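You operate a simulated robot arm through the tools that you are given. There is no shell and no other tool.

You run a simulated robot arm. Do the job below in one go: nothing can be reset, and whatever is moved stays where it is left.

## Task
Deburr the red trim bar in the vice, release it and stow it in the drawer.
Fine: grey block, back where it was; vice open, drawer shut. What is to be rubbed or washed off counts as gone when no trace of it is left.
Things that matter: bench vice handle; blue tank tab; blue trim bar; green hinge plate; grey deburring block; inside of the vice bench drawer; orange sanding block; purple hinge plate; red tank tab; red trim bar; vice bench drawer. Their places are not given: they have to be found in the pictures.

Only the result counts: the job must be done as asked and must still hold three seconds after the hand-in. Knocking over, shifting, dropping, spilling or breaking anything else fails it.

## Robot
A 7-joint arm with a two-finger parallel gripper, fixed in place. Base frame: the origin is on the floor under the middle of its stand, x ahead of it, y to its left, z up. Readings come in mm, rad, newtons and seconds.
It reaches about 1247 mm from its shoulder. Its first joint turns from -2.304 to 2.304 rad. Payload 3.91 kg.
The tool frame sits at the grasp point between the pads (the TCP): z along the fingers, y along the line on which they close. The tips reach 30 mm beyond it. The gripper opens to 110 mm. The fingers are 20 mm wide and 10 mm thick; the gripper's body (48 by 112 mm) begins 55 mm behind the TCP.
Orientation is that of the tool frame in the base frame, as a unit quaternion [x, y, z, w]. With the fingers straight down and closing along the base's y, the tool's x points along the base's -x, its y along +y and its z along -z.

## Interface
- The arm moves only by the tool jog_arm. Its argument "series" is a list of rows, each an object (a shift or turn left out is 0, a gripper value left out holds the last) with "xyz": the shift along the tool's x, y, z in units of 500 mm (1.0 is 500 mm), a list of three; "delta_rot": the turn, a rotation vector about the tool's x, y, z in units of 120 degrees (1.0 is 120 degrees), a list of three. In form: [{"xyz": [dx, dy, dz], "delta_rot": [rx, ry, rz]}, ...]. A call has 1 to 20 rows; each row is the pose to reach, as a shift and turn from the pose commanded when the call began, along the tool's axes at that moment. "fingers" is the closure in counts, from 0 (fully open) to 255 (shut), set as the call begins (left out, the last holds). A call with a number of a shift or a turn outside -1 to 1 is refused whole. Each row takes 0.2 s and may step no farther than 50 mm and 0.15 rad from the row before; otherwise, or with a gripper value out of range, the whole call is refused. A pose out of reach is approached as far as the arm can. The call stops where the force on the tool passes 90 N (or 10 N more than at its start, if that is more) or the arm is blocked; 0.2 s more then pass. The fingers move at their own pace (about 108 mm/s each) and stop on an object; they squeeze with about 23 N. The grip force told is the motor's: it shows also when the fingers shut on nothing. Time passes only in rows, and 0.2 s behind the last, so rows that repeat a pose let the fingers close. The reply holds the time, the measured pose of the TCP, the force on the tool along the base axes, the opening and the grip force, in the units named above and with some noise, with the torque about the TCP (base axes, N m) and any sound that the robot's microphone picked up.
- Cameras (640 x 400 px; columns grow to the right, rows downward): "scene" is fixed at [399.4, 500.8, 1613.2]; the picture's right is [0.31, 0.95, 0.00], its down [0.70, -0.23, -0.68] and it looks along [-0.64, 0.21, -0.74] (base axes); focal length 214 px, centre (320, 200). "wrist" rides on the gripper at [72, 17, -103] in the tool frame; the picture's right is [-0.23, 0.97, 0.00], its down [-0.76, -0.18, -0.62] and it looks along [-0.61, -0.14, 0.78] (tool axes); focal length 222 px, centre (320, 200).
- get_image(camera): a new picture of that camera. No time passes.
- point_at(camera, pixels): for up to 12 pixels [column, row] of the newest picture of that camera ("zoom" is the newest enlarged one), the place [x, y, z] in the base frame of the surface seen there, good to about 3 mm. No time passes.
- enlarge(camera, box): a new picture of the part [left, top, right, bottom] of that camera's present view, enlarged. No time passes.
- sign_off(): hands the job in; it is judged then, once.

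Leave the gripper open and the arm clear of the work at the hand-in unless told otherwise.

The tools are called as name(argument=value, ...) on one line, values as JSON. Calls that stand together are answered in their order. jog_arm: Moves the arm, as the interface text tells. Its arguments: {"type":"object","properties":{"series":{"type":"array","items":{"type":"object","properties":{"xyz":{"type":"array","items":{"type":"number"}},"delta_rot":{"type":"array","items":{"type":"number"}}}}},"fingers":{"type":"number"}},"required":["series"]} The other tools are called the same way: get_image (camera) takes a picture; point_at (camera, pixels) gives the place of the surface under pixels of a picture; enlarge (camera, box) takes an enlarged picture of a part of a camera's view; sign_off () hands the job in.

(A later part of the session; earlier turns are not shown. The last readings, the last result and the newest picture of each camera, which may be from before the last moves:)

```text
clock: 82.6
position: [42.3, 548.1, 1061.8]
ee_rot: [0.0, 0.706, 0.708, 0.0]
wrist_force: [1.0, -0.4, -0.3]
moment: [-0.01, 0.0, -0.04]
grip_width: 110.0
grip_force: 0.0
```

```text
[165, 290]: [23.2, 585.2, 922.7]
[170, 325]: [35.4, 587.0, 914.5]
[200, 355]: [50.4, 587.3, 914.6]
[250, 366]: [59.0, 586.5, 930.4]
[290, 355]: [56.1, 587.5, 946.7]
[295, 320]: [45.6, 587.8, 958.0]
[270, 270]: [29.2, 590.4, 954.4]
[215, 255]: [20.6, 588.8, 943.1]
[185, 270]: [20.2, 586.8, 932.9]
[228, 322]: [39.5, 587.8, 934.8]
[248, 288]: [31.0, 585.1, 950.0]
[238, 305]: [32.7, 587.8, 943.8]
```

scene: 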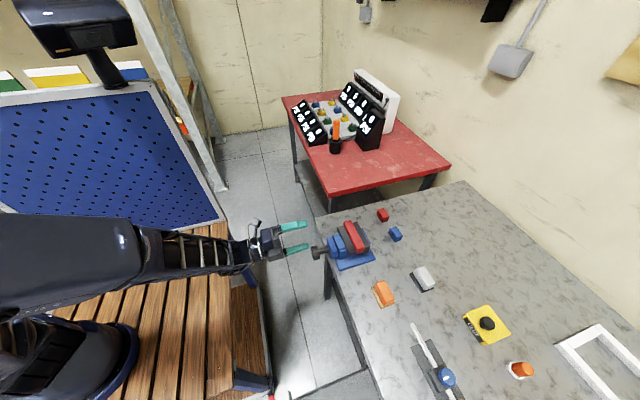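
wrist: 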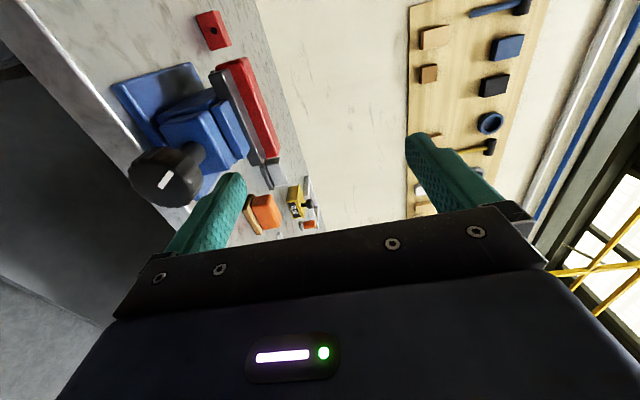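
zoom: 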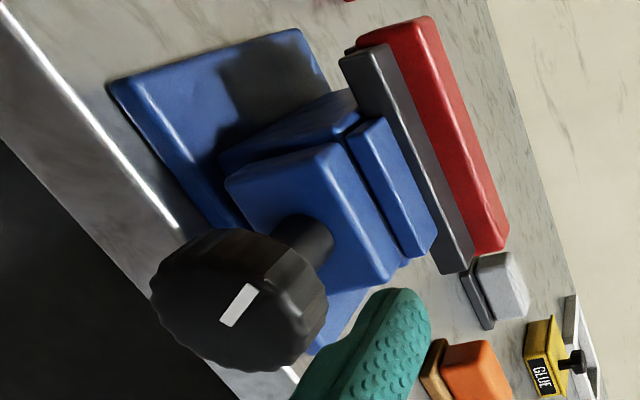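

The knob face is centred at about (40, 936) with radius ≈22, spanning y≈586–606. I'll lower to z≈936 staying back at y≈528, then advance with fingers open around it.

jog_arm(series=[{"xyz": [0.001, -0.01, -0.04]}, {"xyz": [0.0023, -0.09, -0.04]}, {"xyz": [0.0035, -0.17, -0.04]}, {"xyz": [0.0046, -0.23, -0.04]}, {"xyz": [0.0046, -0.2516, -0.04]}, {"xyz": [0.0046, -0.2516, -0.04]}])

get_image(camera="wrist")

```text
clock: 84.0
position: [40.0, 524.3, 935.6]
ee_rot: [0.001, 0.707, 0.708, 0.0]
wrist_force: [0.2, -1.0, -0.4]
moment: [0.02, -0.03, 0.0]
grip_width: 109.9
grip_force: 0.1
```

```text
taken
```

wrist: 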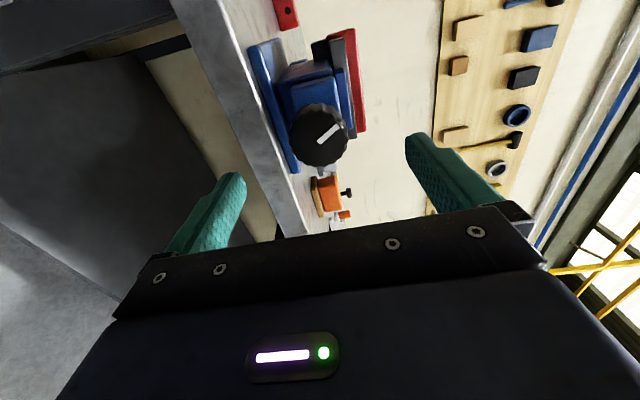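

The knob is centred between the fingers at (318,135). I'll re-measure its outline from here.

enlarge(camera="wrist", box=[250, 80, 390, 190])

point_at(camera="wrist", pixels=[[292, 135], [300, 120], [315, 108], [335, 118], [342, 140], [335, 155], [315, 163], [298, 155], [320, 138], [339, 126], [330, 131], [318, 142]])

```text
3.64 times, centred on (320, 135) of wrist
```

zoom: 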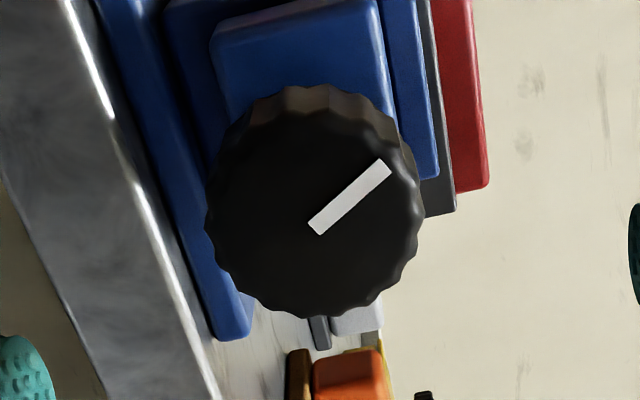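

```text
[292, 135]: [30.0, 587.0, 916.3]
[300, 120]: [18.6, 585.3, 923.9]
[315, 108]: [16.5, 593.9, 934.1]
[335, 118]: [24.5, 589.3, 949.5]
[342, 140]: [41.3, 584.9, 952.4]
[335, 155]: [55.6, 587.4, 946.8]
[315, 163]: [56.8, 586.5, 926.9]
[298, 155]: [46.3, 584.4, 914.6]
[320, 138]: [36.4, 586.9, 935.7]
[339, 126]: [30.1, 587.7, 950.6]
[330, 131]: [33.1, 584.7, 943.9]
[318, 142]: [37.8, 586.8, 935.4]
```

The knob centre is ≈(38.5, 935). I'll advance to y≈588 with a 1.5 mm x correction and then close on the knob.

jog_arm(series=[{"xyz": [0.003, -0.001, 0.05]}, {"xyz": [0.003, -0.001, 0.1]}, {"xyz": [0.003, -0.001, 0.126]}, {"xyz": [0.003, -0.001, 0.126]}])

jog_arm(series=[{"xyz": [0, 0, 0]}, {"xyz": [0, 0, 0]}, {"xyz": [0, 0, 0]}, {"xyz": [0, 0, 0]}], fingers=255)

get_image(camera="wrist")

```text
clock: 85.0
position: [38.2, 590.4, 932.4]
ee_rot: [0.0, 0.708, 0.707, 0.0]
wrist_force: [0.0, 0.2, -1.0]
moment: [-0.01, -0.01, -0.03]
grip_width: 109.7
grip_force: 0.0
```

```text
clock: 86.0
position: [39.2, 589.6, 932.7]
ee_rot: [0.0, 0.708, 0.707, 0.0]
wrist_force: [-0.5, 2.1, -12.3]
moment: [-0.05, 0.0, 0.07]
grip_width: 47.5
grip_force: 45.0
```

```text
taken
```

wrist: 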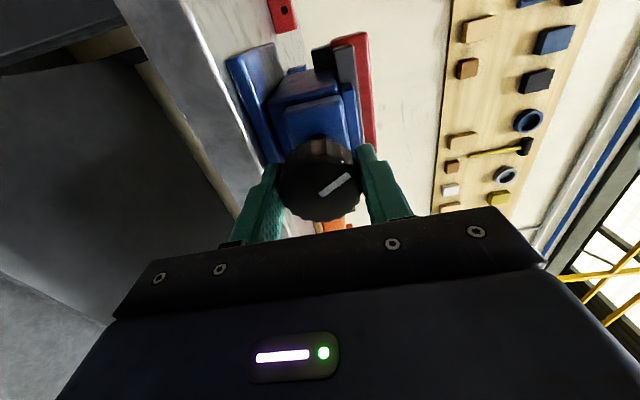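

Gripping the knob at 47.5 mm. I'll turn it counter-clockwise (seen from the aisle; negative about the tool z) by 20° first and watch the torque and jaw.

jog_arm(series=[{"xyz": [0, -0.0015, 0], "delta_rot": [0, 0, -0.0417]}, {"xyz": [0, -0.0015, 0], "delta_rot": [0, 0, -0.0833]}, {"xyz": [0, -0.0015, 0], "delta_rot": [0, 0, -0.125]}, {"xyz": [0, -0.0015, 0], "delta_rot": [0, 0, -0.1667]}, {"xyz": [0, -0.0015, 0], "delta_rot": [0, 0, -0.1667]}])

get_image(camera="wrist")

enlarge(camera="scene", box=[300, 200, 400, 280])

```text
clock: 87.2
position: [38.3, 588.3, 933.2]
ee_rot: [-0.124, 0.696, 0.696, 0.122]
wrist_force: [7.2, -41.9, -4.6]
moment: [-0.09, 0.37, -0.14]
grip_width: 47.6
grip_force: 45.3
```

```text
taken
```

wrist: 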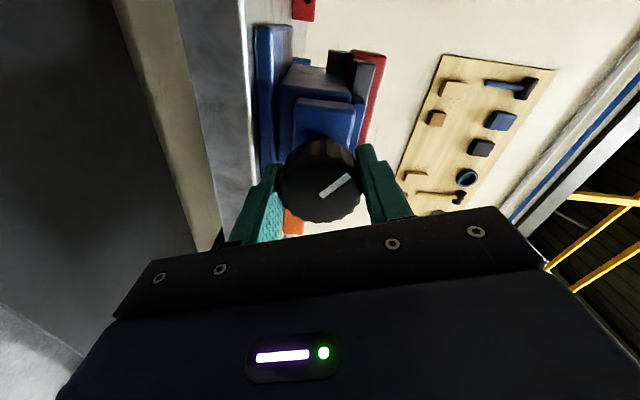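

```text
5.00 times, centred on (350, 240) of scene
```

zoom: 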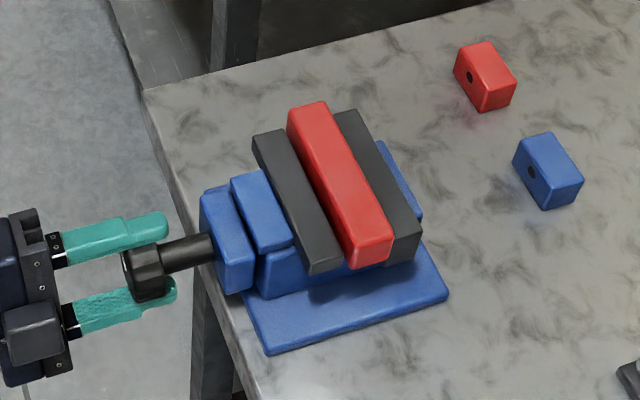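

The knob turned with the gripper and is pushing back in -y (-42 N): the screw backs out as it opens. I'll follow it 3 mm in -y and read the force.

jog_arm(series=[{"xyz": [0, 0, -0.003]}, {"xyz": [0, 0, -0.006]}, {"xyz": [0, 0, -0.006]}])

point_at(camera="zoom", pixels=[[200, 240], [225, 215], [285, 195], [300, 230], [320, 150], [340, 210], [370, 240], [262, 150], [150, 255], [240, 240], [375, 150], [405, 235]])

```text
clock: 88.0
position: [39.4, 588.1, 931.8]
ee_rot: [-0.123, 0.696, 0.697, 0.122]
wrist_force: [-7.0, 18.5, -21.5]
moment: [-0.2, -0.07, 0.55]
grip_width: 47.5
grip_force: 44.6
```

```text
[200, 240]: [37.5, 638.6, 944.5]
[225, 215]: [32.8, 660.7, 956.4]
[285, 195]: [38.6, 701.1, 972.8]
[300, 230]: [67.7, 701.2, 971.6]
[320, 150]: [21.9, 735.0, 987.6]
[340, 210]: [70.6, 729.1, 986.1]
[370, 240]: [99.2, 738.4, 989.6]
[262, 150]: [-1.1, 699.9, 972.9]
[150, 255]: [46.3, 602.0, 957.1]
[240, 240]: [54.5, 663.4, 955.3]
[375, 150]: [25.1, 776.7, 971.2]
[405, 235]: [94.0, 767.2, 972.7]
```

The force reversed to +18 N, so the screw backs out ~1.4 mm per 20° of turn. I'll continue counter-clockwise 40° while following it in -y and easing the small downward offset.

jog_arm(series=[{"xyz": [0.0012, -0.0017, 0.0012], "delta_rot": [0, 0, -0.0417]}, {"xyz": [0.0012, -0.0017, 0.0004], "delta_rot": [0, 0, -0.0833]}, {"xyz": [0.0012, -0.0017, -0.0004], "delta_rot": [0, 0, -0.125]}, {"xyz": [0.0012, -0.0017, -0.0012], "delta_rot": [0, 0, -0.1667]}, {"xyz": [0.0012, -0.0017, -0.002], "delta_rot": [0, 0, -0.2083]}, {"xyz": [0.0012, -0.0017, -0.0028], "delta_rot": [0, 0, -0.25]}, {"xyz": [0.0012, -0.0017, -0.0036], "delta_rot": [0, 0, -0.2917]}, {"xyz": [0.0012, -0.0017, -0.0038], "delta_rot": [0, 0, -0.3333]}, {"xyz": [0.0012, -0.0017, -0.0038], "delta_rot": [0, 0, -0.3333]}])

get_image(camera="wrist")

enlarge(camera="scene", box=[300, 200, 400, 280])

```text
clock: 90.0
position: [38.4, 582.3, 930.9]
ee_rot: [-0.354, 0.612, 0.612, 0.354]
wrist_force: [14.7, -36.7, 14.4]
moment: [0.19, 0.27, -0.1]
grip_width: 47.4
grip_force: 45.2
```

```text
taken
```

wrist: 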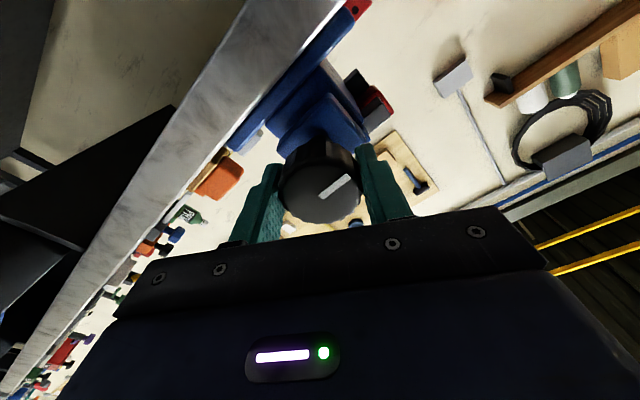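

```text
5.00 times, centred on (350, 240) of scene
```

zoom: 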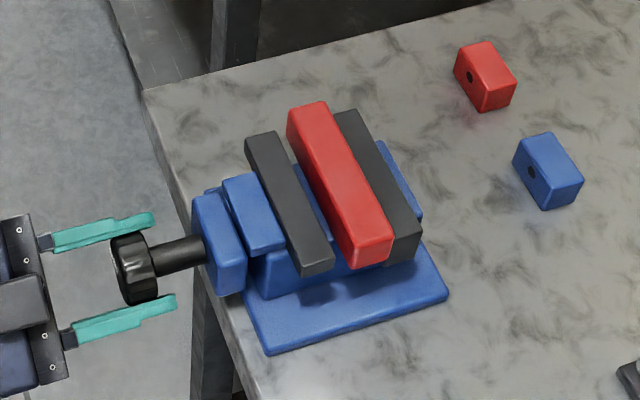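

A clear gap has opened between the front jaw and the bar, which stays upright. I'll keep turning another 40°, following the screw out ~0.15 mm per degree.

jog_arm(series=[{"xyz": [-0.0016, -0.0004, -0.0046], "delta_rot": [0, 0, -0.0417]}, {"xyz": [-0.0016, -0.0004, -0.0064], "delta_rot": [0, 0, -0.0833]}, {"xyz": [-0.0016, -0.0004, -0.008], "delta_rot": [0, 0, -0.125]}, {"xyz": [-0.0016, -0.0004, -0.0096], "delta_rot": [0, 0, -0.1667]}, {"xyz": [-0.0016, -0.0004, -0.0112], "delta_rot": [0, 0, -0.2083]}, {"xyz": [-0.0016, -0.0004, -0.0128], "delta_rot": [0, 0, -0.25]}, {"xyz": [-0.0016, -0.0004, -0.0144], "delta_rot": [0, 0, -0.2917]}, {"xyz": [-0.0016, -0.0004, -0.0156], "delta_rot": [0, 0, -0.3333]}, {"xyz": [-0.0016, -0.0004, -0.0156], "delta_rot": [0, 0, -0.3333]}])

enlarge(camera="scene", box=[300, 200, 400, 280])

get_image(camera="wrist")

```text
clock: 92.0
position: [39.4, 577.7, 931.4]
ee_rot: [-0.541, 0.455, 0.454, 0.542]
wrist_force: [26.7, -6.7, -7.6]
moment: [0.43, 0.04, -0.39]
grip_width: 47.2
grip_force: 45.1
```

```text
5.00 times, centred on (350, 240) of scene
```

zoom: 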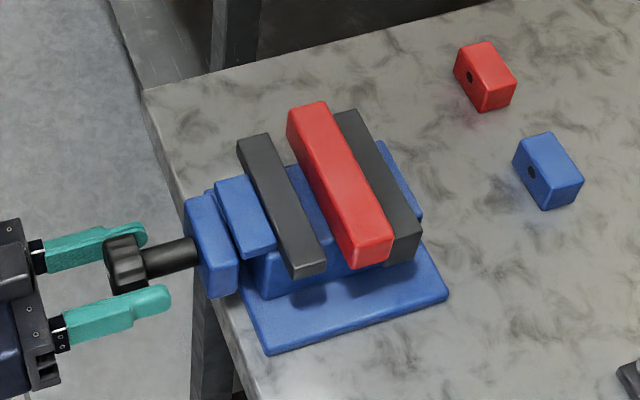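

```text
taken
```

wrist: 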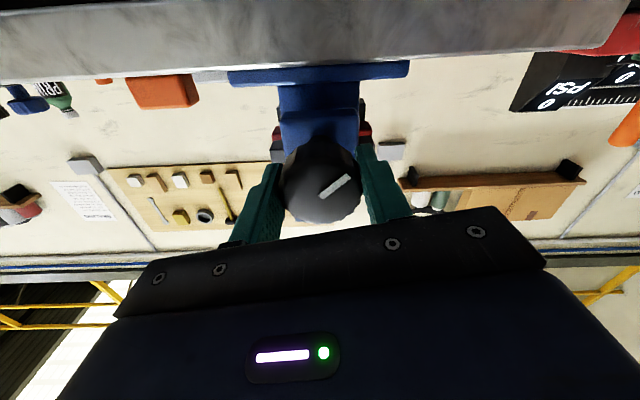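

Turned 100° so far; the gap is ~12 mm and the bar is steady. I'll continue another 60°, following the screw.

jog_arm(series=[{"xyz": [0.001, -0.0023, -0.002], "delta_rot": [0, 0, -0.0417]}, {"xyz": [0.001, -0.0023, -0.0034], "delta_rot": [0, 0, -0.0833]}, {"xyz": [0.001, -0.0023, -0.0048], "delta_rot": [0, 0, -0.125]}, {"xyz": [0.001, -0.0023, -0.0062], "delta_rot": [0, 0, -0.1667]}, {"xyz": [0.001, -0.0023, -0.0076], "delta_rot": [0, 0, -0.2083]}, {"xyz": [0.001, -0.0023, -0.009], "delta_rot": [0, 0, -0.25]}, {"xyz": [0.001, -0.0023, -0.0104], "delta_rot": [0, 0, -0.2917]}, {"xyz": [0.001, -0.0023, -0.0118], "delta_rot": [0, 0, -0.3333]}, {"xyz": [0.001, -0.0023, -0.0132], "delta_rot": [0, 0, -0.375]}, {"xyz": [0.001, -0.0023, -0.0146], "delta_rot": [0, 0, -0.4167]}, {"xyz": [0.001, -0.0023, -0.016], "delta_rot": [0, 0, -0.4583]}, {"xyz": [0.001, -0.0023, -0.0162], "delta_rot": [0, 0, -0.5]}, {"xyz": [0.001, -0.0023, -0.0162], "delta_rot": [0, 0, -0.5]}])

enlarge(camera="scene", box=[300, 200, 400, 280])

get_image(camera="wrist")

```text
clock: 94.8
position: [41.4, 569.2, 933.1]
ee_rot: [-0.696, 0.122, 0.122, 0.697]
wrist_force: [22.1, 23.9, 30.2]
moment: [-0.22, 0.38, 0.28]
grip_width: 47.9
grip_force: 44.9
```

```text
5.00 times, centred on (350, 240) of scene
```

zoom: 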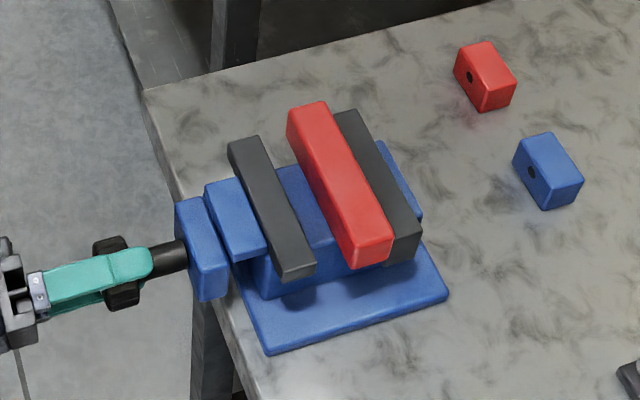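

```text
taken
```

wrist: 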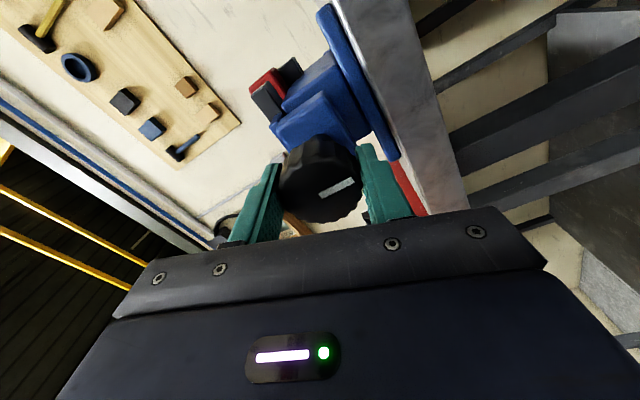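

The gripper has turned 160°; the mark shifted slightly relative to the fingers, so the knob may be near its stop. I'll ease the side forces and turn another 20° to check.

jog_arm(series=[{"xyz": [0.0009, -0.0033, 0.002]}, {"xyz": [0.0009, -0.0033, 0.001], "delta_rot": [0, 0, -0.0417]}, {"xyz": [0.0009, -0.0033, 0], "delta_rot": [0, 0, -0.0833]}, {"xyz": [0.0009, -0.0033, -0.001], "delta_rot": [0, 0, -0.125]}, {"xyz": [0.0009, -0.0033, -0.002], "delta_rot": [0, 0, -0.1667]}, {"xyz": [0.0009, -0.0033, -0.002], "delta_rot": [0, 0, -0.1667]}])

enlarge(camera="scene", box=[300, 200, 400, 280])

get_image(camera="wrist")

```text
clock: 96.2
position: [40.6, 568.1, 931.8]
ee_rot: [-0.706, -0.001, -0.002, 0.708]
wrist_force: [17.6, 2.8, 37.5]
moment: [-0.12, 0.67, -0.25]
grip_width: 47.8
grip_force: 44.9
```

```text
5.00 times, centred on (350, 240) of scene
```

zoom: 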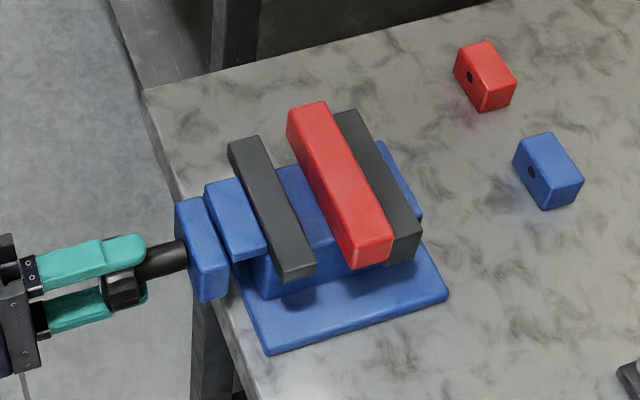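

```text
taken
```

wrist: 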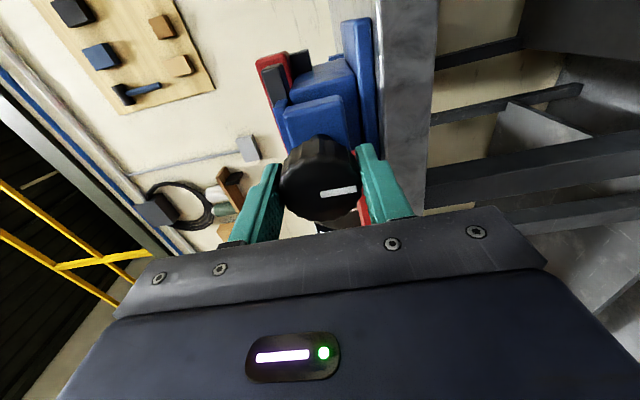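

The jaw no longer moves and the knob slips in the fingers: the vice is fully open (gap ≈20 mm). I'll open the fingers and back away in -y.

jog_arm(series=[{"xyz": [0, 0, 0]}, {"xyz": [0, 0, 0]}, {"xyz": [0, 0, 0]}, {"xyz": [0, 0, 0]}], fingers=0)

jog_arm(series=[{"xyz": [0, 0, -0.04]}, {"xyz": [0, 0, -0.09]}, {"xyz": [0, 0, -0.12]}, {"xyz": [0, 0, -0.12]}])

get_image(camera="wrist")

enlarge(camera="scene", box=[300, 200, 400, 280])

```text
clock: 97.2
position: [40.8, 568.7, 932.3]
ee_rot: [-0.707, 0.001, 0.0, 0.707]
wrist_force: [0.7, -0.8, 0.7]
moment: [0.02, 0.01, -0.01]
grip_width: 109.8
grip_force: 0.0
```

```text
clock: 98.2
position: [42.1, 507.4, 932.1]
ee_rot: [-0.707, 0.0, 0.0, 0.707]
wrist_force: [0.4, 0.8, 1.0]
moment: [0.01, -0.02, -0.01]
grip_width: 109.8
grip_force: 0.1
```

```text
taken
```

wrist: 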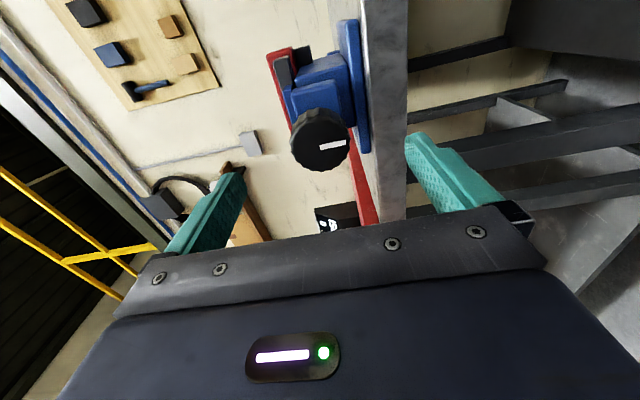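

```text
5.00 times, centred on (350, 240) of scene
```

zoom: 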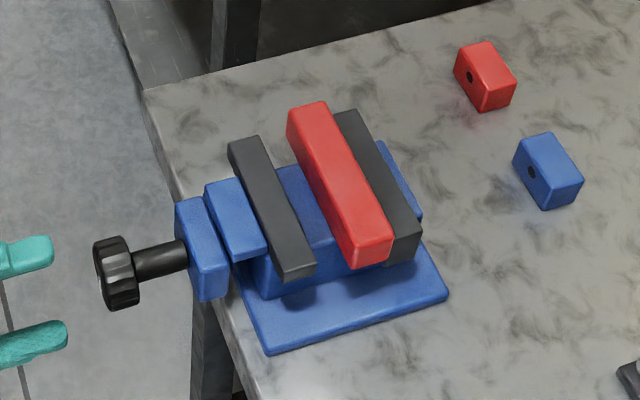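

I'm clear of the knob and the vice stays open. I'll measure the bar, both jaws and the bed in this scene zoom.

point_at(camera="zoom", pixels=[[295, 115], [322, 108], [350, 262], [390, 255], [345, 250], [370, 262], [310, 200], [235, 145], [280, 275], [300, 265], [345, 115], [300, 230]])

enlarge(camera="scene", box=[335, 210, 385, 260])

```text
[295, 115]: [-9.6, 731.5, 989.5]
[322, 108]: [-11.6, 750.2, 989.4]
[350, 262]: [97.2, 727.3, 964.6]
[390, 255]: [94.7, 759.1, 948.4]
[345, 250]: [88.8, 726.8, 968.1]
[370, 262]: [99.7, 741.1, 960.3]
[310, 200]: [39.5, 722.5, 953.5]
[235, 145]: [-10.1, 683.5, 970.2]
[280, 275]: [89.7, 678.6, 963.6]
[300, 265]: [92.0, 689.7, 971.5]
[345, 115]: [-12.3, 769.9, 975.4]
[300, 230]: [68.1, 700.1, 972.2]
```

```text
8.00 times, centred on (360, 235) of scene
```

zoom: 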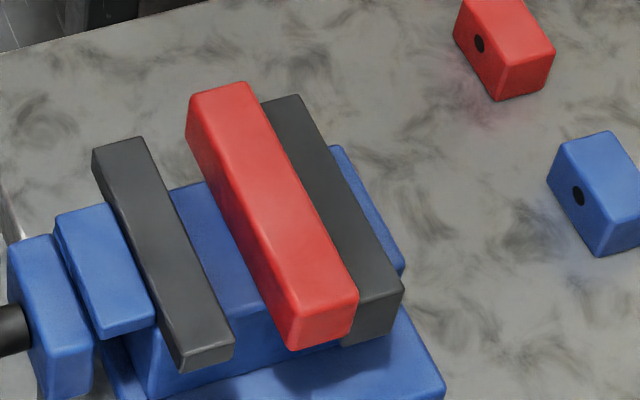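

The bar rests on the blue bed between the jaws. I'll measure the bed, the bar's lower edge and the jaw edges in this closer zoom.

point_at(camera="zoom", pixels=[[205, 215], [225, 270], [290, 345], [350, 330], [230, 220], [265, 290], [205, 290], [165, 200], [140, 230], [240, 150], [300, 290], [340, 280]])

```text
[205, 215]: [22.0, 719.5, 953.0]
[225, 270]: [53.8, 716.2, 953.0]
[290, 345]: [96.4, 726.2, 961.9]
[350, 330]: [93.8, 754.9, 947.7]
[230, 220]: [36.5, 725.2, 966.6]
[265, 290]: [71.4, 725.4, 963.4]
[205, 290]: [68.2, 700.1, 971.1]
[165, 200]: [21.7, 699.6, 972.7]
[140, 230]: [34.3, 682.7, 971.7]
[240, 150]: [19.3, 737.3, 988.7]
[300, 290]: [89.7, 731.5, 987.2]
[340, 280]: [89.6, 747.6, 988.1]
```

The bar (z 953–989, y≈723–755) rests on the bed at z≈953, and the front jaw is 21 mm away. I'll rise to z≈1120 over the aisle while tilting the tool to point down.

jog_arm(series=[{"xyz": [0, -0.0313, 0], "delta_rot": [-0.0625, 0, 0]}, {"xyz": [0, -0.0627, 0], "delta_rot": [-0.125, 0, 0]}, {"xyz": [0, -0.094, 0], "delta_rot": [-0.1875, 0, 0]}, {"xyz": [0, -0.1253, 0], "delta_rot": [-0.25, 0, 0]}, {"xyz": [0, -0.1567, 0], "delta_rot": [-0.3125, 0, 0]}, {"xyz": [0, -0.188, 0], "delta_rot": [-0.375, 0, 0]}, {"xyz": [0, -0.2193, 0], "delta_rot": [-0.4375, 0, 0]}, {"xyz": [0, -0.2507, 0], "delta_rot": [-0.5, 0, 0]}, {"xyz": [0, -0.282, 0], "delta_rot": [-0.5625, 0, 0]}, {"xyz": [0, -0.3133, 0], "delta_rot": [-0.625, 0, 0]}, {"xyz": [0, -0.3447, 0], "delta_rot": [-0.6875, 0, 0]}, {"xyz": [0, -0.376, 0], "delta_rot": [-0.75, 0, 0]}, {"xyz": [0, -0.376, 0], "delta_rot": [-0.75, 0, 0]}])

```text
clock: 101.0
position: [42.1, 506.6, 1121.7]
ee_rot: [1.0, 0.001, 0.001, 0.0]
wrist_force: [0.9, 0.5, 0.0]
moment: [0.03, -0.03, 0.0]
grip_width: 110.1
grip_force: 0.0
out of reach, approached as far as the arm can: row 7, 8, 9
```

I'm at (42, 507, 1122), pointing down. Now I'll unwind the wrist 180° in two calls while moving to above the bar at (40, 737, 1080).

jog_arm(series=[{"xyz": [0, -0.0192, 0.0033], "delta_rot": [0, 0, 0.0625]}, {"xyz": [0, -0.0383, 0.0067], "delta_rot": [0, 0, 0.125]}, {"xyz": [0, -0.0575, 0.01], "delta_rot": [0, 0, 0.1875]}, {"xyz": [0, -0.0767, 0.0133], "delta_rot": [0, 0, 0.25]}, {"xyz": [0, -0.0958, 0.0167], "delta_rot": [0, 0, 0.3125]}, {"xyz": [0, -0.115, 0.02], "delta_rot": [0, 0, 0.375]}, {"xyz": [0, -0.1342, 0.0233], "delta_rot": [0, 0, 0.4375]}, {"xyz": [0, -0.1533, 0.0267], "delta_rot": [0, 0, 0.5]}, {"xyz": [0, -0.1725, 0.03], "delta_rot": [0, 0, 0.5625]}, {"xyz": [0, -0.1917, 0.0333], "delta_rot": [0, 0, 0.625]}, {"xyz": [0, -0.2108, 0.0367], "delta_rot": [0, 0, 0.6875]}, {"xyz": [0, -0.23, 0.04], "delta_rot": [0, 0, 0.75]}])

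jog_arm(series=[{"xyz": [-0.0192, 0.0003, 0.0033], "delta_rot": [0, 0, 0.0625]}, {"xyz": [-0.0383, 0.0007, 0.0067], "delta_rot": [0, 0, 0.125]}, {"xyz": [-0.0575, 0.001, 0.01], "delta_rot": [0, 0, 0.1875]}, {"xyz": [-0.0767, 0.0013, 0.0133], "delta_rot": [0, 0, 0.25]}, {"xyz": [-0.0958, 0.0017, 0.0167], "delta_rot": [0, 0, 0.3125]}, {"xyz": [-0.115, 0.002, 0.02], "delta_rot": [0, 0, 0.375]}, {"xyz": [-0.1342, 0.0023, 0.0233], "delta_rot": [0, 0, 0.4375]}, {"xyz": [-0.1533, 0.0027, 0.0267], "delta_rot": [0, 0, 0.5]}, {"xyz": [-0.1725, 0.003, 0.03], "delta_rot": [0, 0, 0.5625]}, {"xyz": [-0.1917, 0.0033, 0.0333], "delta_rot": [0, 0, 0.625]}, {"xyz": [-0.2108, 0.0037, 0.0367], "delta_rot": [0, 0, 0.6875]}, {"xyz": [-0.23, 0.004, 0.04], "delta_rot": [0, 0, 0.75]}, {"xyz": [-0.23, 0.004, 0.04], "delta_rot": [0, 0, 0.75]}])

get_image(camera="wrist")

get_image(camera="scene")

```text
clock: 103.6
position: [43.1, 622.2, 1102.0]
ee_rot: [-0.707, 0.708, 0.001, 0.0]
wrist_force: [0.4, 0.9, -0.4]
moment: [0.03, -0.02, -0.02]
grip_width: 109.8
grip_force: 0.0
```

```text
clock: 106.4
position: [39.5, 739.1, 1080.6]
ee_rot: [0.001, 1.0, 0.0, 0.0]
wrist_force: [0.3, -0.4, 0.4]
moment: [0.0, 0.02, 0.0]
grip_width: 109.8
grip_force: 0.1
```

```text
taken
```

wrist: 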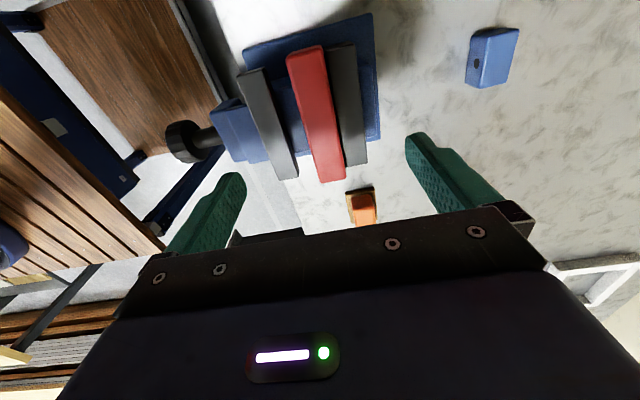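

```text
taken
```

scene: 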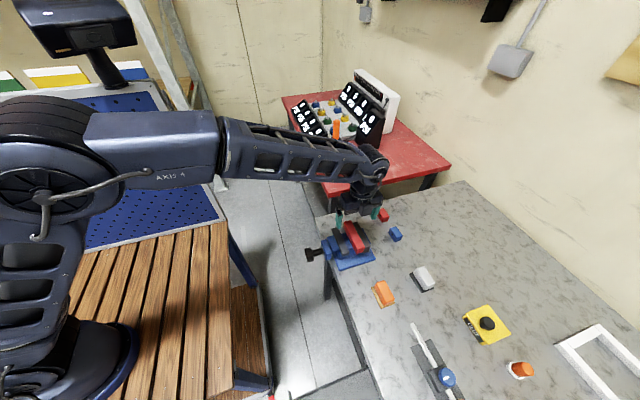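

Above the bar at (39.5, 739, 1081), and the bar looks clean from here too. I'll zoom in to check for any specks and measure its sides.

enlarge(camera="wrist", box=[240, 30, 400, 190])

point_at(camera="wrist", pixels=[[292, 70], [300, 110], [310, 150], [318, 178], [326, 75], [332, 110], [338, 150], [342, 175], [345, 80], [355, 140], [268, 110], [282, 150]])

```text
2.50 times, centred on (320, 110) of wrist
```

zoom: 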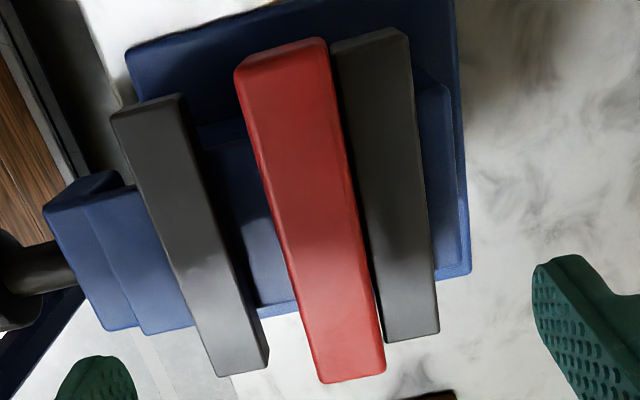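

```text
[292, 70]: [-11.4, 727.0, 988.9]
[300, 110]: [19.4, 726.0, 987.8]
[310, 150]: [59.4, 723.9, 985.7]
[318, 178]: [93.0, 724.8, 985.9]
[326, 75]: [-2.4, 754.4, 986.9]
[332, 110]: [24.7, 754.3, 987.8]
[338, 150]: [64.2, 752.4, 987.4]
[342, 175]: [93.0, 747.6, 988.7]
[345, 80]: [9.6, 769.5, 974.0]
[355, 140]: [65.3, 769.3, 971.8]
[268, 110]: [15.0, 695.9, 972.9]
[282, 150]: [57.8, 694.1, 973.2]
```

The bar's top is spotless, with sides at y≈723–755. I'll set the fingers to ~50 mm and lower so the tips stop at z≈977, just above the jaws (z≈974).

jog_arm(series=[{"xyz": [0, -0.001, 0.05]}, {"xyz": [0, -0.001, 0.1]}, {"xyz": [0, -0.001, 0.13]}, {"xyz": [0, -0.001, 0.142]}, {"xyz": [0, -0.001, 0.142]}], fingers=139)

get_image(camera="wrist")

```text
clock: 107.6
position: [39.1, 738.0, 1009.5]
ee_rot: [0.0, 1.0, 0.0, 0.0]
wrist_force: [0.1, -0.4, -0.2]
moment: [0.03, -0.02, -0.01]
grip_width: 50.1
grip_force: 0.1
```

```text
taken
```

wrist: 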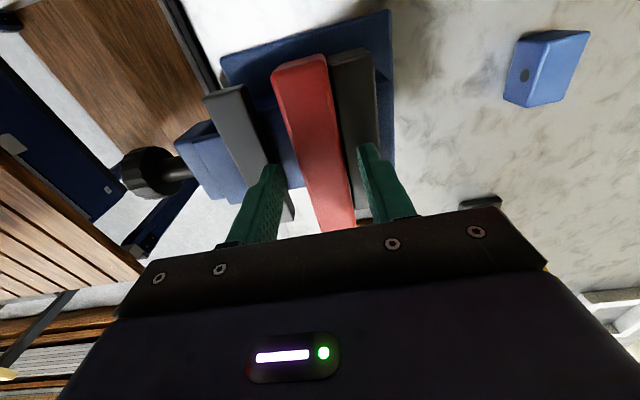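

At z≈1009.5 with no contact. I'll go 3 mm lower and check the force before closing.

jog_arm(series=[{"xyz": [0, 0, 0.003]}, {"xyz": [0, 0, 0.006]}, {"xyz": [0, 0, 0.006]}])

```text
clock: 108.4
position: [39.7, 737.8, 1006.5]
ee_rot: [-0.001, 1.0, 0.0, 0.0]
wrist_force: [0.0, 0.3, -0.1]
moment: [0.0, 0.0, 0.0]
grip_width: 50.1
grip_force: 0.0
```

No contact with the jaws at z≈1006.5. I'll close on the bar.

jog_arm(series=[{"xyz": [0, 0, 0]}, {"xyz": [0, 0, 0]}, {"xyz": [0, 0, 0]}, {"xyz": [0, 0, 0]}], fingers=255)

enlarge(camera="scene", box=[310, 200, 410, 280])

```text
clock: 109.4
position: [38.7, 737.9, 1008.0]
ee_rot: [0.0, 1.0, 0.0, 0.0]
wrist_force: [-0.8, 0.0, 1.2]
moment: [-0.08, 0.02, 0.01]
grip_width: 29.4
grip_force: 22.8
```

```text
5.00 times, centred on (360, 240) of scene
```

zoom: 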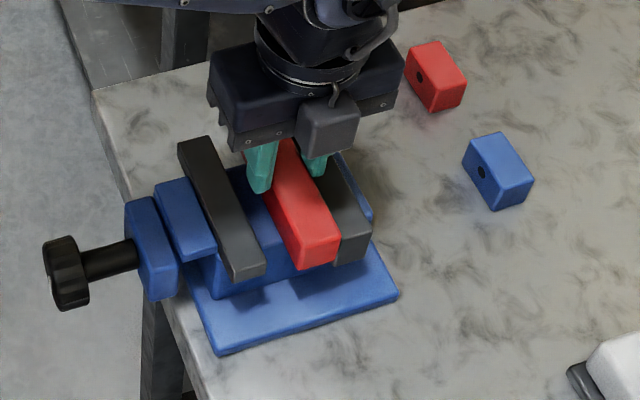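

Gripped at 29.4 mm. I'll lift 15 mm slowly and check the hold.

jog_arm(series=[{"xyz": [0, 0, -0.006]}, {"xyz": [0, 0, -0.015]}, {"xyz": [0, 0, -0.03]}, {"xyz": [0, 0, -0.03]}])

enlarge(camera="scene", box=[310, 200, 410, 280])

get_image(camera="wrist")

```text
clock: 110.4
position: [40.3, 736.5, 1021.5]
ee_rot: [0.0, 1.0, 0.0, 0.0]
wrist_force: [-0.3, 0.3, -0.8]
moment: [0.01, 0.0, 0.02]
grip_width: 29.5
grip_force: 23.0
```

```text
5.00 times, centred on (360, 240) of scene
```

zoom: 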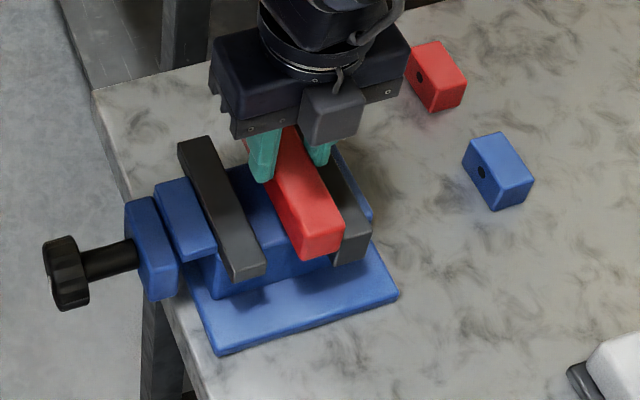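

```text
taken
```

wrist: 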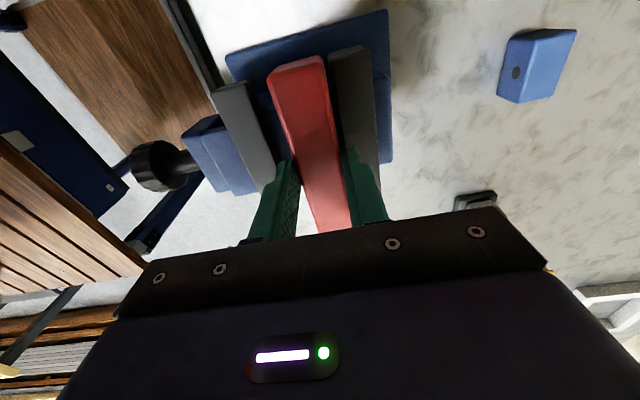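

The bar is lifted level and held. I'll rise to z≈1100 and carry it to above the free spot in the drawer, (480, 540).

jog_arm(series=[{"xyz": [0, 0, -0.06]}, {"xyz": [0, 0, -0.12]}, {"xyz": [0, 0, -0.157]}, {"xyz": [-0.0733, -0.0328, -0.157]}, {"xyz": [-0.1467, -0.0657, -0.157]}, {"xyz": [-0.22, -0.0985, -0.157]}, {"xyz": [-0.2933, -0.1313, -0.157]}, {"xyz": [-0.3667, -0.1642, -0.157]}, {"xyz": [-0.44, -0.197, -0.157]}, {"xyz": [-0.5133, -0.2298, -0.157]}, {"xyz": [-0.5867, -0.2627, -0.157]}, {"xyz": [-0.66, -0.2955, -0.157]}, {"xyz": [-0.7333, -0.3283, -0.157]}, {"xyz": [-0.8067, -0.3612, -0.157]}, {"xyz": [-0.88, -0.394, -0.157]}, {"xyz": [-0.88, -0.394, -0.157]}])

get_image(camera="wrist")

get_image(camera="scene")

```text
clock: 113.8
position: [480.4, 540.5, 1100.4]
ee_rot: [0.0, 1.0, 0.001, 0.0]
wrist_force: [-0.2, -0.1, -0.9]
moment: [0.03, -0.01, -0.01]
grip_width: 29.3
grip_force: 22.5
```

```text
taken
```

wrist: 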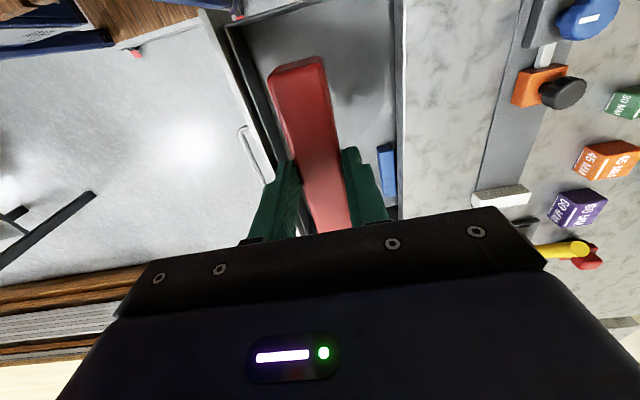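

```text
taken
```

scene: 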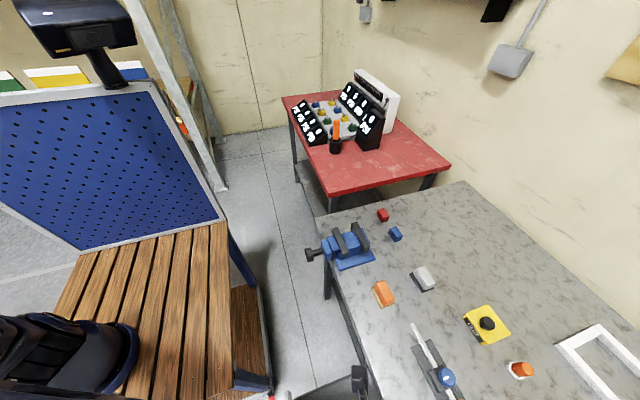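

Above the spot with ≥75 mm clearance to the green plate. I'll lower to z≈830 (bar bottom ≈776, floor ≈759), then go gently.

jog_arm(series=[{"xyz": [0, 0, 0.08]}, {"xyz": [0, 0, 0.16]}, {"xyz": [0, 0, 0.24]}, {"xyz": [0, 0, 0.32]}, {"xyz": [0, 0, 0.4]}, {"xyz": [0, 0, 0.47]}, {"xyz": [0, 0, 0.52]}, {"xyz": [0, 0, 0.54]}, {"xyz": [0, 0, 0.54]}])

get_image(camera="wrist")

get_image(camera="scene")

```text
clock: 115.8
position: [477.4, 540.6, 829.6]
ee_rot: [0.001, 1.0, 0.0, 0.0]
wrist_force: [0.7, -0.2, -1.7]
moment: [0.01, -0.02, 0.01]
grip_width: 29.2
grip_force: 23.3
```

```text
taken
```

wrist: 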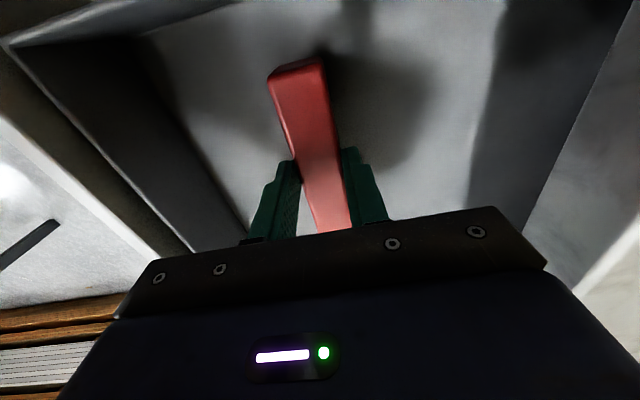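

```text
taken
```

scene: 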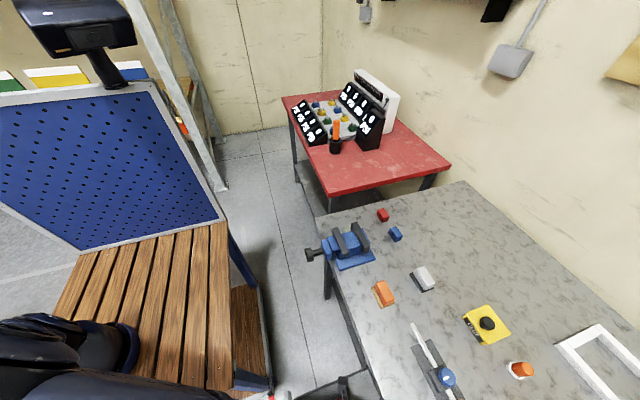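

The bar is inside the drawer, no contact yet. I'll lower 13 mm more, then feel for the floor.

jog_arm(series=[{"xyz": [0, 0, 0.014]}, {"xyz": [0, 0, 0.024]}, {"xyz": [0, 0, 0.028]}, {"xyz": [0, 0, 0.028]}])

```text
clock: 116.8
position: [478.7, 539.8, 816.2]
ee_rot: [-0.001, 1.0, -0.001, 0.0]
wrist_force: [-0.5, 0.8, -0.8]
moment: [0.02, 0.0, 0.01]
grip_width: 29.4
grip_force: 23.0
```

Still free at z≈816. I'll go down in 1 mm steps.

jog_arm(series=[{"xyz": [0, 0, 0.002]}, {"xyz": [0, 0, 0.004]}, {"xyz": [0, 0, 0.004]}])

jog_arm(series=[{"xyz": [0, 0, 0.002]}, {"xyz": [0, 0, 0.003]}, {"xyz": [0, 0, 0.003]}])

```text
clock: 117.6
position: [479.4, 539.6, 814.8]
ee_rot: [0.0, 1.0, 0.0, 0.0]
wrist_force: [-0.1, -0.5, -1.6]
moment: [-0.01, -0.01, 0.01]
grip_width: 29.4
grip_force: 22.9
```

```text
clock: 118.4
position: [479.8, 540.5, 812.2]
ee_rot: [0.0, 1.0, 0.0, 0.0]
wrist_force: [-0.6, 0.5, -2.0]
moment: [-0.02, 0.05, 0.01]
grip_width: 29.4
grip_force: 22.7
```

No contact yet at z≈812. Two more millimetres.

jog_arm(series=[{"xyz": [0, 0, 0.002]}, {"xyz": [0, 0, 0.003]}, {"xyz": [0, 0, 0.003]}])

jog_arm(series=[{"xyz": [0, 0, 0.0015]}, {"xyz": [0, 0, 0.0025]}, {"xyz": [0, 0, 0.0025]}])

```text
clock: 119.2
position: [478.7, 539.6, 811.2]
ee_rot: [0.0, 1.0, 0.0, 0.0]
wrist_force: [1.4, -1.8, 2.9]
moment: [-0.12, -0.02, 0.0]
grip_width: 29.4
grip_force: 23.1
```

```text
clock: 120.0
position: [478.4, 539.1, 811.2]
ee_rot: [0.0, 1.0, 0.001, 0.002]
wrist_force: [6.3, 1.9, 13.6]
moment: [0.05, -0.1, -0.06]
grip_width: 29.3
grip_force: 23.3
```

The bar rests on the drawer floor (13.6 N at z≈811). I'll ease up slightly and open the fingers to ~60 mm.

jog_arm(series=[{"xyz": [0, 0, -0.0015]}, {"xyz": [0, 0, -0.0015]}])

jog_arm(series=[{"xyz": [0, 0, 0]}, {"xyz": [0, 0, 0]}, {"xyz": [0, 0, 0]}], fingers=116)

get_image(camera="wrist")

```text
clock: 120.6
position: [479.1, 539.7, 811.2]
ee_rot: [0.0, 1.0, 0.0, -0.001]
wrist_force: [3.2, 0.8, 11.2]
moment: [0.08, -0.24, 0.0]
grip_width: 29.4
grip_force: 22.4
```

```text
clock: 121.4
position: [479.4, 540.3, 811.0]
ee_rot: [0.0, 1.0, 0.0, 0.001]
wrist_force: [-0.2, -0.4, 0.2]
moment: [0.0, 0.03, 0.0]
grip_width: 59.7
grip_force: 0.1
```

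```text
taken
```

wrist: 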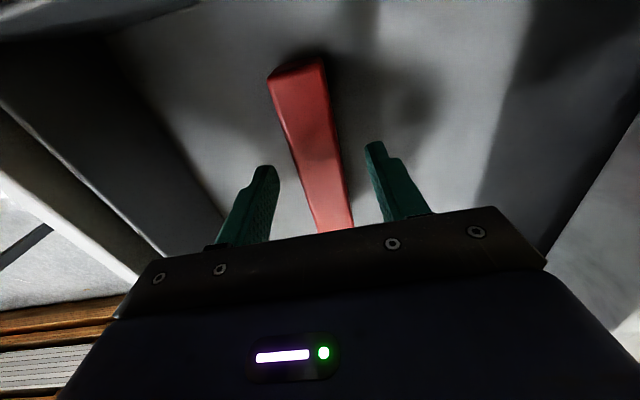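

The bar is free between the fingers. I'll rise straight up 270 mm.

jog_arm(series=[{"xyz": [0, 0, -0.04]}, {"xyz": [0, 0, -0.1]}, {"xyz": [0, 0, -0.18]}, {"xyz": [0, 0, -0.26]}, {"xyz": [0, 0, -0.34]}, {"xyz": [0, 0, -0.42]}, {"xyz": [0, 0, -0.5]}, {"xyz": [0, 0, -0.54]}, {"xyz": [0, 0, -0.54]}])

get_image(camera="wrist")

```text
clock: 123.4
position: [481.6, 538.1, 1081.9]
ee_rot: [0.0, 1.0, 0.0, 0.0]
wrist_force: [0.1, -0.5, 0.4]
moment: [0.0, 0.03, 0.01]
grip_width: 60.0
grip_force: 0.1
```

```text
taken
```

wrist: 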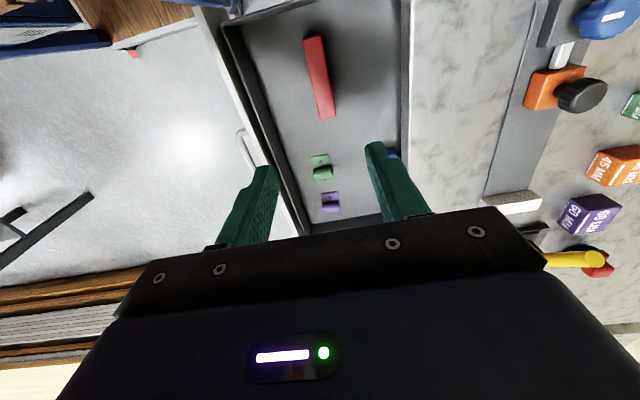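

The red bar lies on its own in the drawer, clear of the green and purple plates and the blue bar. I'll go back to in front of the pull: first to (595, 300, 1000), tilting the tool to +y.

jog_arm(series=[{"xyz": [-0.0188, -0.0397, 0.0137], "delta_rot": [-0.0625, 0, 0]}, {"xyz": [-0.0377, -0.0793, 0.0273], "delta_rot": [-0.125, 0, 0]}, {"xyz": [-0.0565, -0.119, 0.041], "delta_rot": [-0.1875, 0, 0]}, {"xyz": [-0.0753, -0.1587, 0.0547], "delta_rot": [-0.25, 0, 0]}, {"xyz": [-0.0942, -0.1983, 0.0683], "delta_rot": [-0.3125, 0, 0]}, {"xyz": [-0.113, -0.238, 0.082], "delta_rot": [-0.375, 0, 0]}, {"xyz": [-0.1318, -0.2777, 0.0957], "delta_rot": [-0.4375, 0, 0]}, {"xyz": [-0.1507, -0.3173, 0.1093], "delta_rot": [-0.5, 0, 0]}, {"xyz": [-0.1695, -0.357, 0.123], "delta_rot": [-0.5625, 0, 0]}, {"xyz": [-0.1883, -0.3967, 0.1367], "delta_rot": [-0.625, 0, 0]}, {"xyz": [-0.2072, -0.4363, 0.1503], "delta_rot": [-0.6875, 0, 0]}, {"xyz": [-0.226, -0.476, 0.164], "delta_rot": [-0.75, 0, 0]}, {"xyz": [-0.226, -0.476, 0.164], "delta_rot": [-0.75, 0, 0]}])

get_image(camera="wrist")

```text
clock: 126.2
position: [593.6, 303.2, 999.3]
ee_rot: [0.0, 0.707, 0.707, 0.0]
wrist_force: [0.5, -0.7, -0.2]
moment: [0.01, 0.0, -0.04]
grip_width: 59.9
grip_force: 0.0
```

```text
taken
```

wrist: 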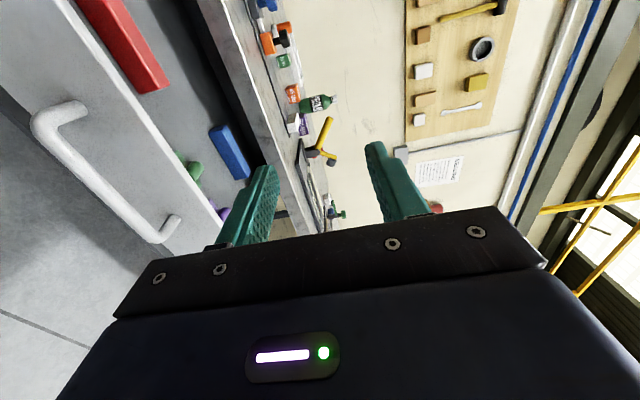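

Good view of the pull and drawer contents. I'll lower to z≈790 (tips at y≈333, pull at y≈363).

jog_arm(series=[{"xyz": [-0.001, -0.08, -0.004]}, {"xyz": [-0.002, -0.16, -0.006]}, {"xyz": [-0.002, -0.24, -0.006]}, {"xyz": [-0.002, -0.32, -0.006]}, {"xyz": [-0.002, -0.39, -0.006]}, {"xyz": [-0.002, -0.418, -0.006]}, {"xyz": [-0.002, -0.418, -0.006]}])

get_image(camera="wrist")

point_at(camera="wrist", pixels=[[300, 60], [312, 110], [320, 140], [330, 180], [316, 120]])

```text
clock: 127.8
position: [595.0, 300.5, 788.8]
ee_rot: [0.0, 0.707, 0.707, 0.001]
wrist_force: [1.0, 0.3, -0.1]
moment: [0.01, 0.02, -0.01]
grip_width: 60.0
grip_force: 0.1
```

```text
taken
```

wrist: 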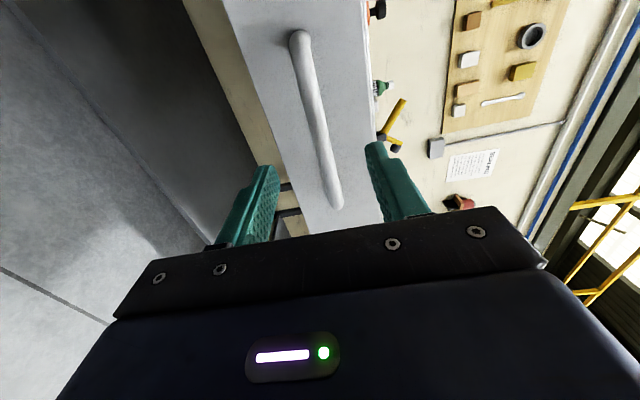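

```text
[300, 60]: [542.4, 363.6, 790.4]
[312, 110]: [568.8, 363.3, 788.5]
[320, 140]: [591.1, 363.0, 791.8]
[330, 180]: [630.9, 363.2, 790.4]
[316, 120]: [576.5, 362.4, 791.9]
```

The pull's bar is at y≈363–375, z≈790. I'll advance 68 mm and grip it.

jog_arm(series=[{"xyz": [0, 0.002, 0.05]}, {"xyz": [0, 0.002, 0.1]}, {"xyz": [0, 0.002, 0.136]}, {"xyz": [0, 0.002, 0.136]}])

jog_arm(series=[{"xyz": [0, 0, 0]}, {"xyz": [0, 0, 0]}, {"xyz": [0, 0, 0]}, {"xyz": [0, 0, 0]}], fingers=255)

```text
clock: 128.8
position: [595.0, 367.5, 791.2]
ee_rot: [0.0, 0.707, 0.707, -0.001]
wrist_force: [0.1, 0.7, 0.1]
moment: [0.02, 0.01, -0.02]
grip_width: 59.9
grip_force: 0.1
```

```text
clock: 129.8
position: [595.0, 367.7, 789.7]
ee_rot: [0.0, 0.707, 0.707, 0.0]
wrist_force: [-8.3, -1.3, -41.7]
moment: [-0.12, -0.08, -0.63]
grip_width: 13.8
grip_force: 45.6
```

Gripped, with the command ~2 mm high (Fz -42 N). I'll relax that and push the drawer in slowly, ~190 mm at first.

jog_arm(series=[{"xyz": [0, -0.004, 0]}, {"xyz": [0, -0.004, 0.005]}, {"xyz": [0, -0.004, 0.015]}, {"xyz": [0, -0.004, 0.03]}, {"xyz": [0, -0.004, 0.05]}, {"xyz": [0, -0.004, 0.075]}, {"xyz": [0, -0.004, 0.1]}, {"xyz": [0, -0.004, 0.125]}, {"xyz": [0, -0.004, 0.15]}, {"xyz": [0, -0.004, 0.175]}, {"xyz": [0, -0.004, 0.2]}, {"xyz": [0, -0.004, 0.225]}, {"xyz": [0, -0.004, 0.25]}, {"xyz": [0, -0.004, 0.275]}, {"xyz": [0, -0.004, 0.3]}, {"xyz": [0, -0.004, 0.325]}, {"xyz": [0, -0.004, 0.345]}, {"xyz": [0, -0.004, 0.36]}, {"xyz": [0, -0.004, 0.37]}, {"xyz": [0, -0.004, 0.375]}])

get_image(camera="wrist")

```text
clock: 134.0
position: [595.6, 554.7, 790.8]
ee_rot: [-0.001, 0.706, 0.708, 0.0]
wrist_force: [14.9, -1.3, 41.1]
moment: [0.12, 0.02, -0.01]
grip_width: 14.0
grip_force: 44.7
```

```text
taken
```

wrist: 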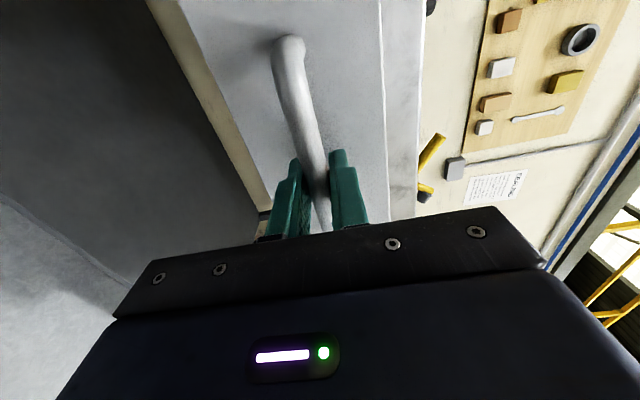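

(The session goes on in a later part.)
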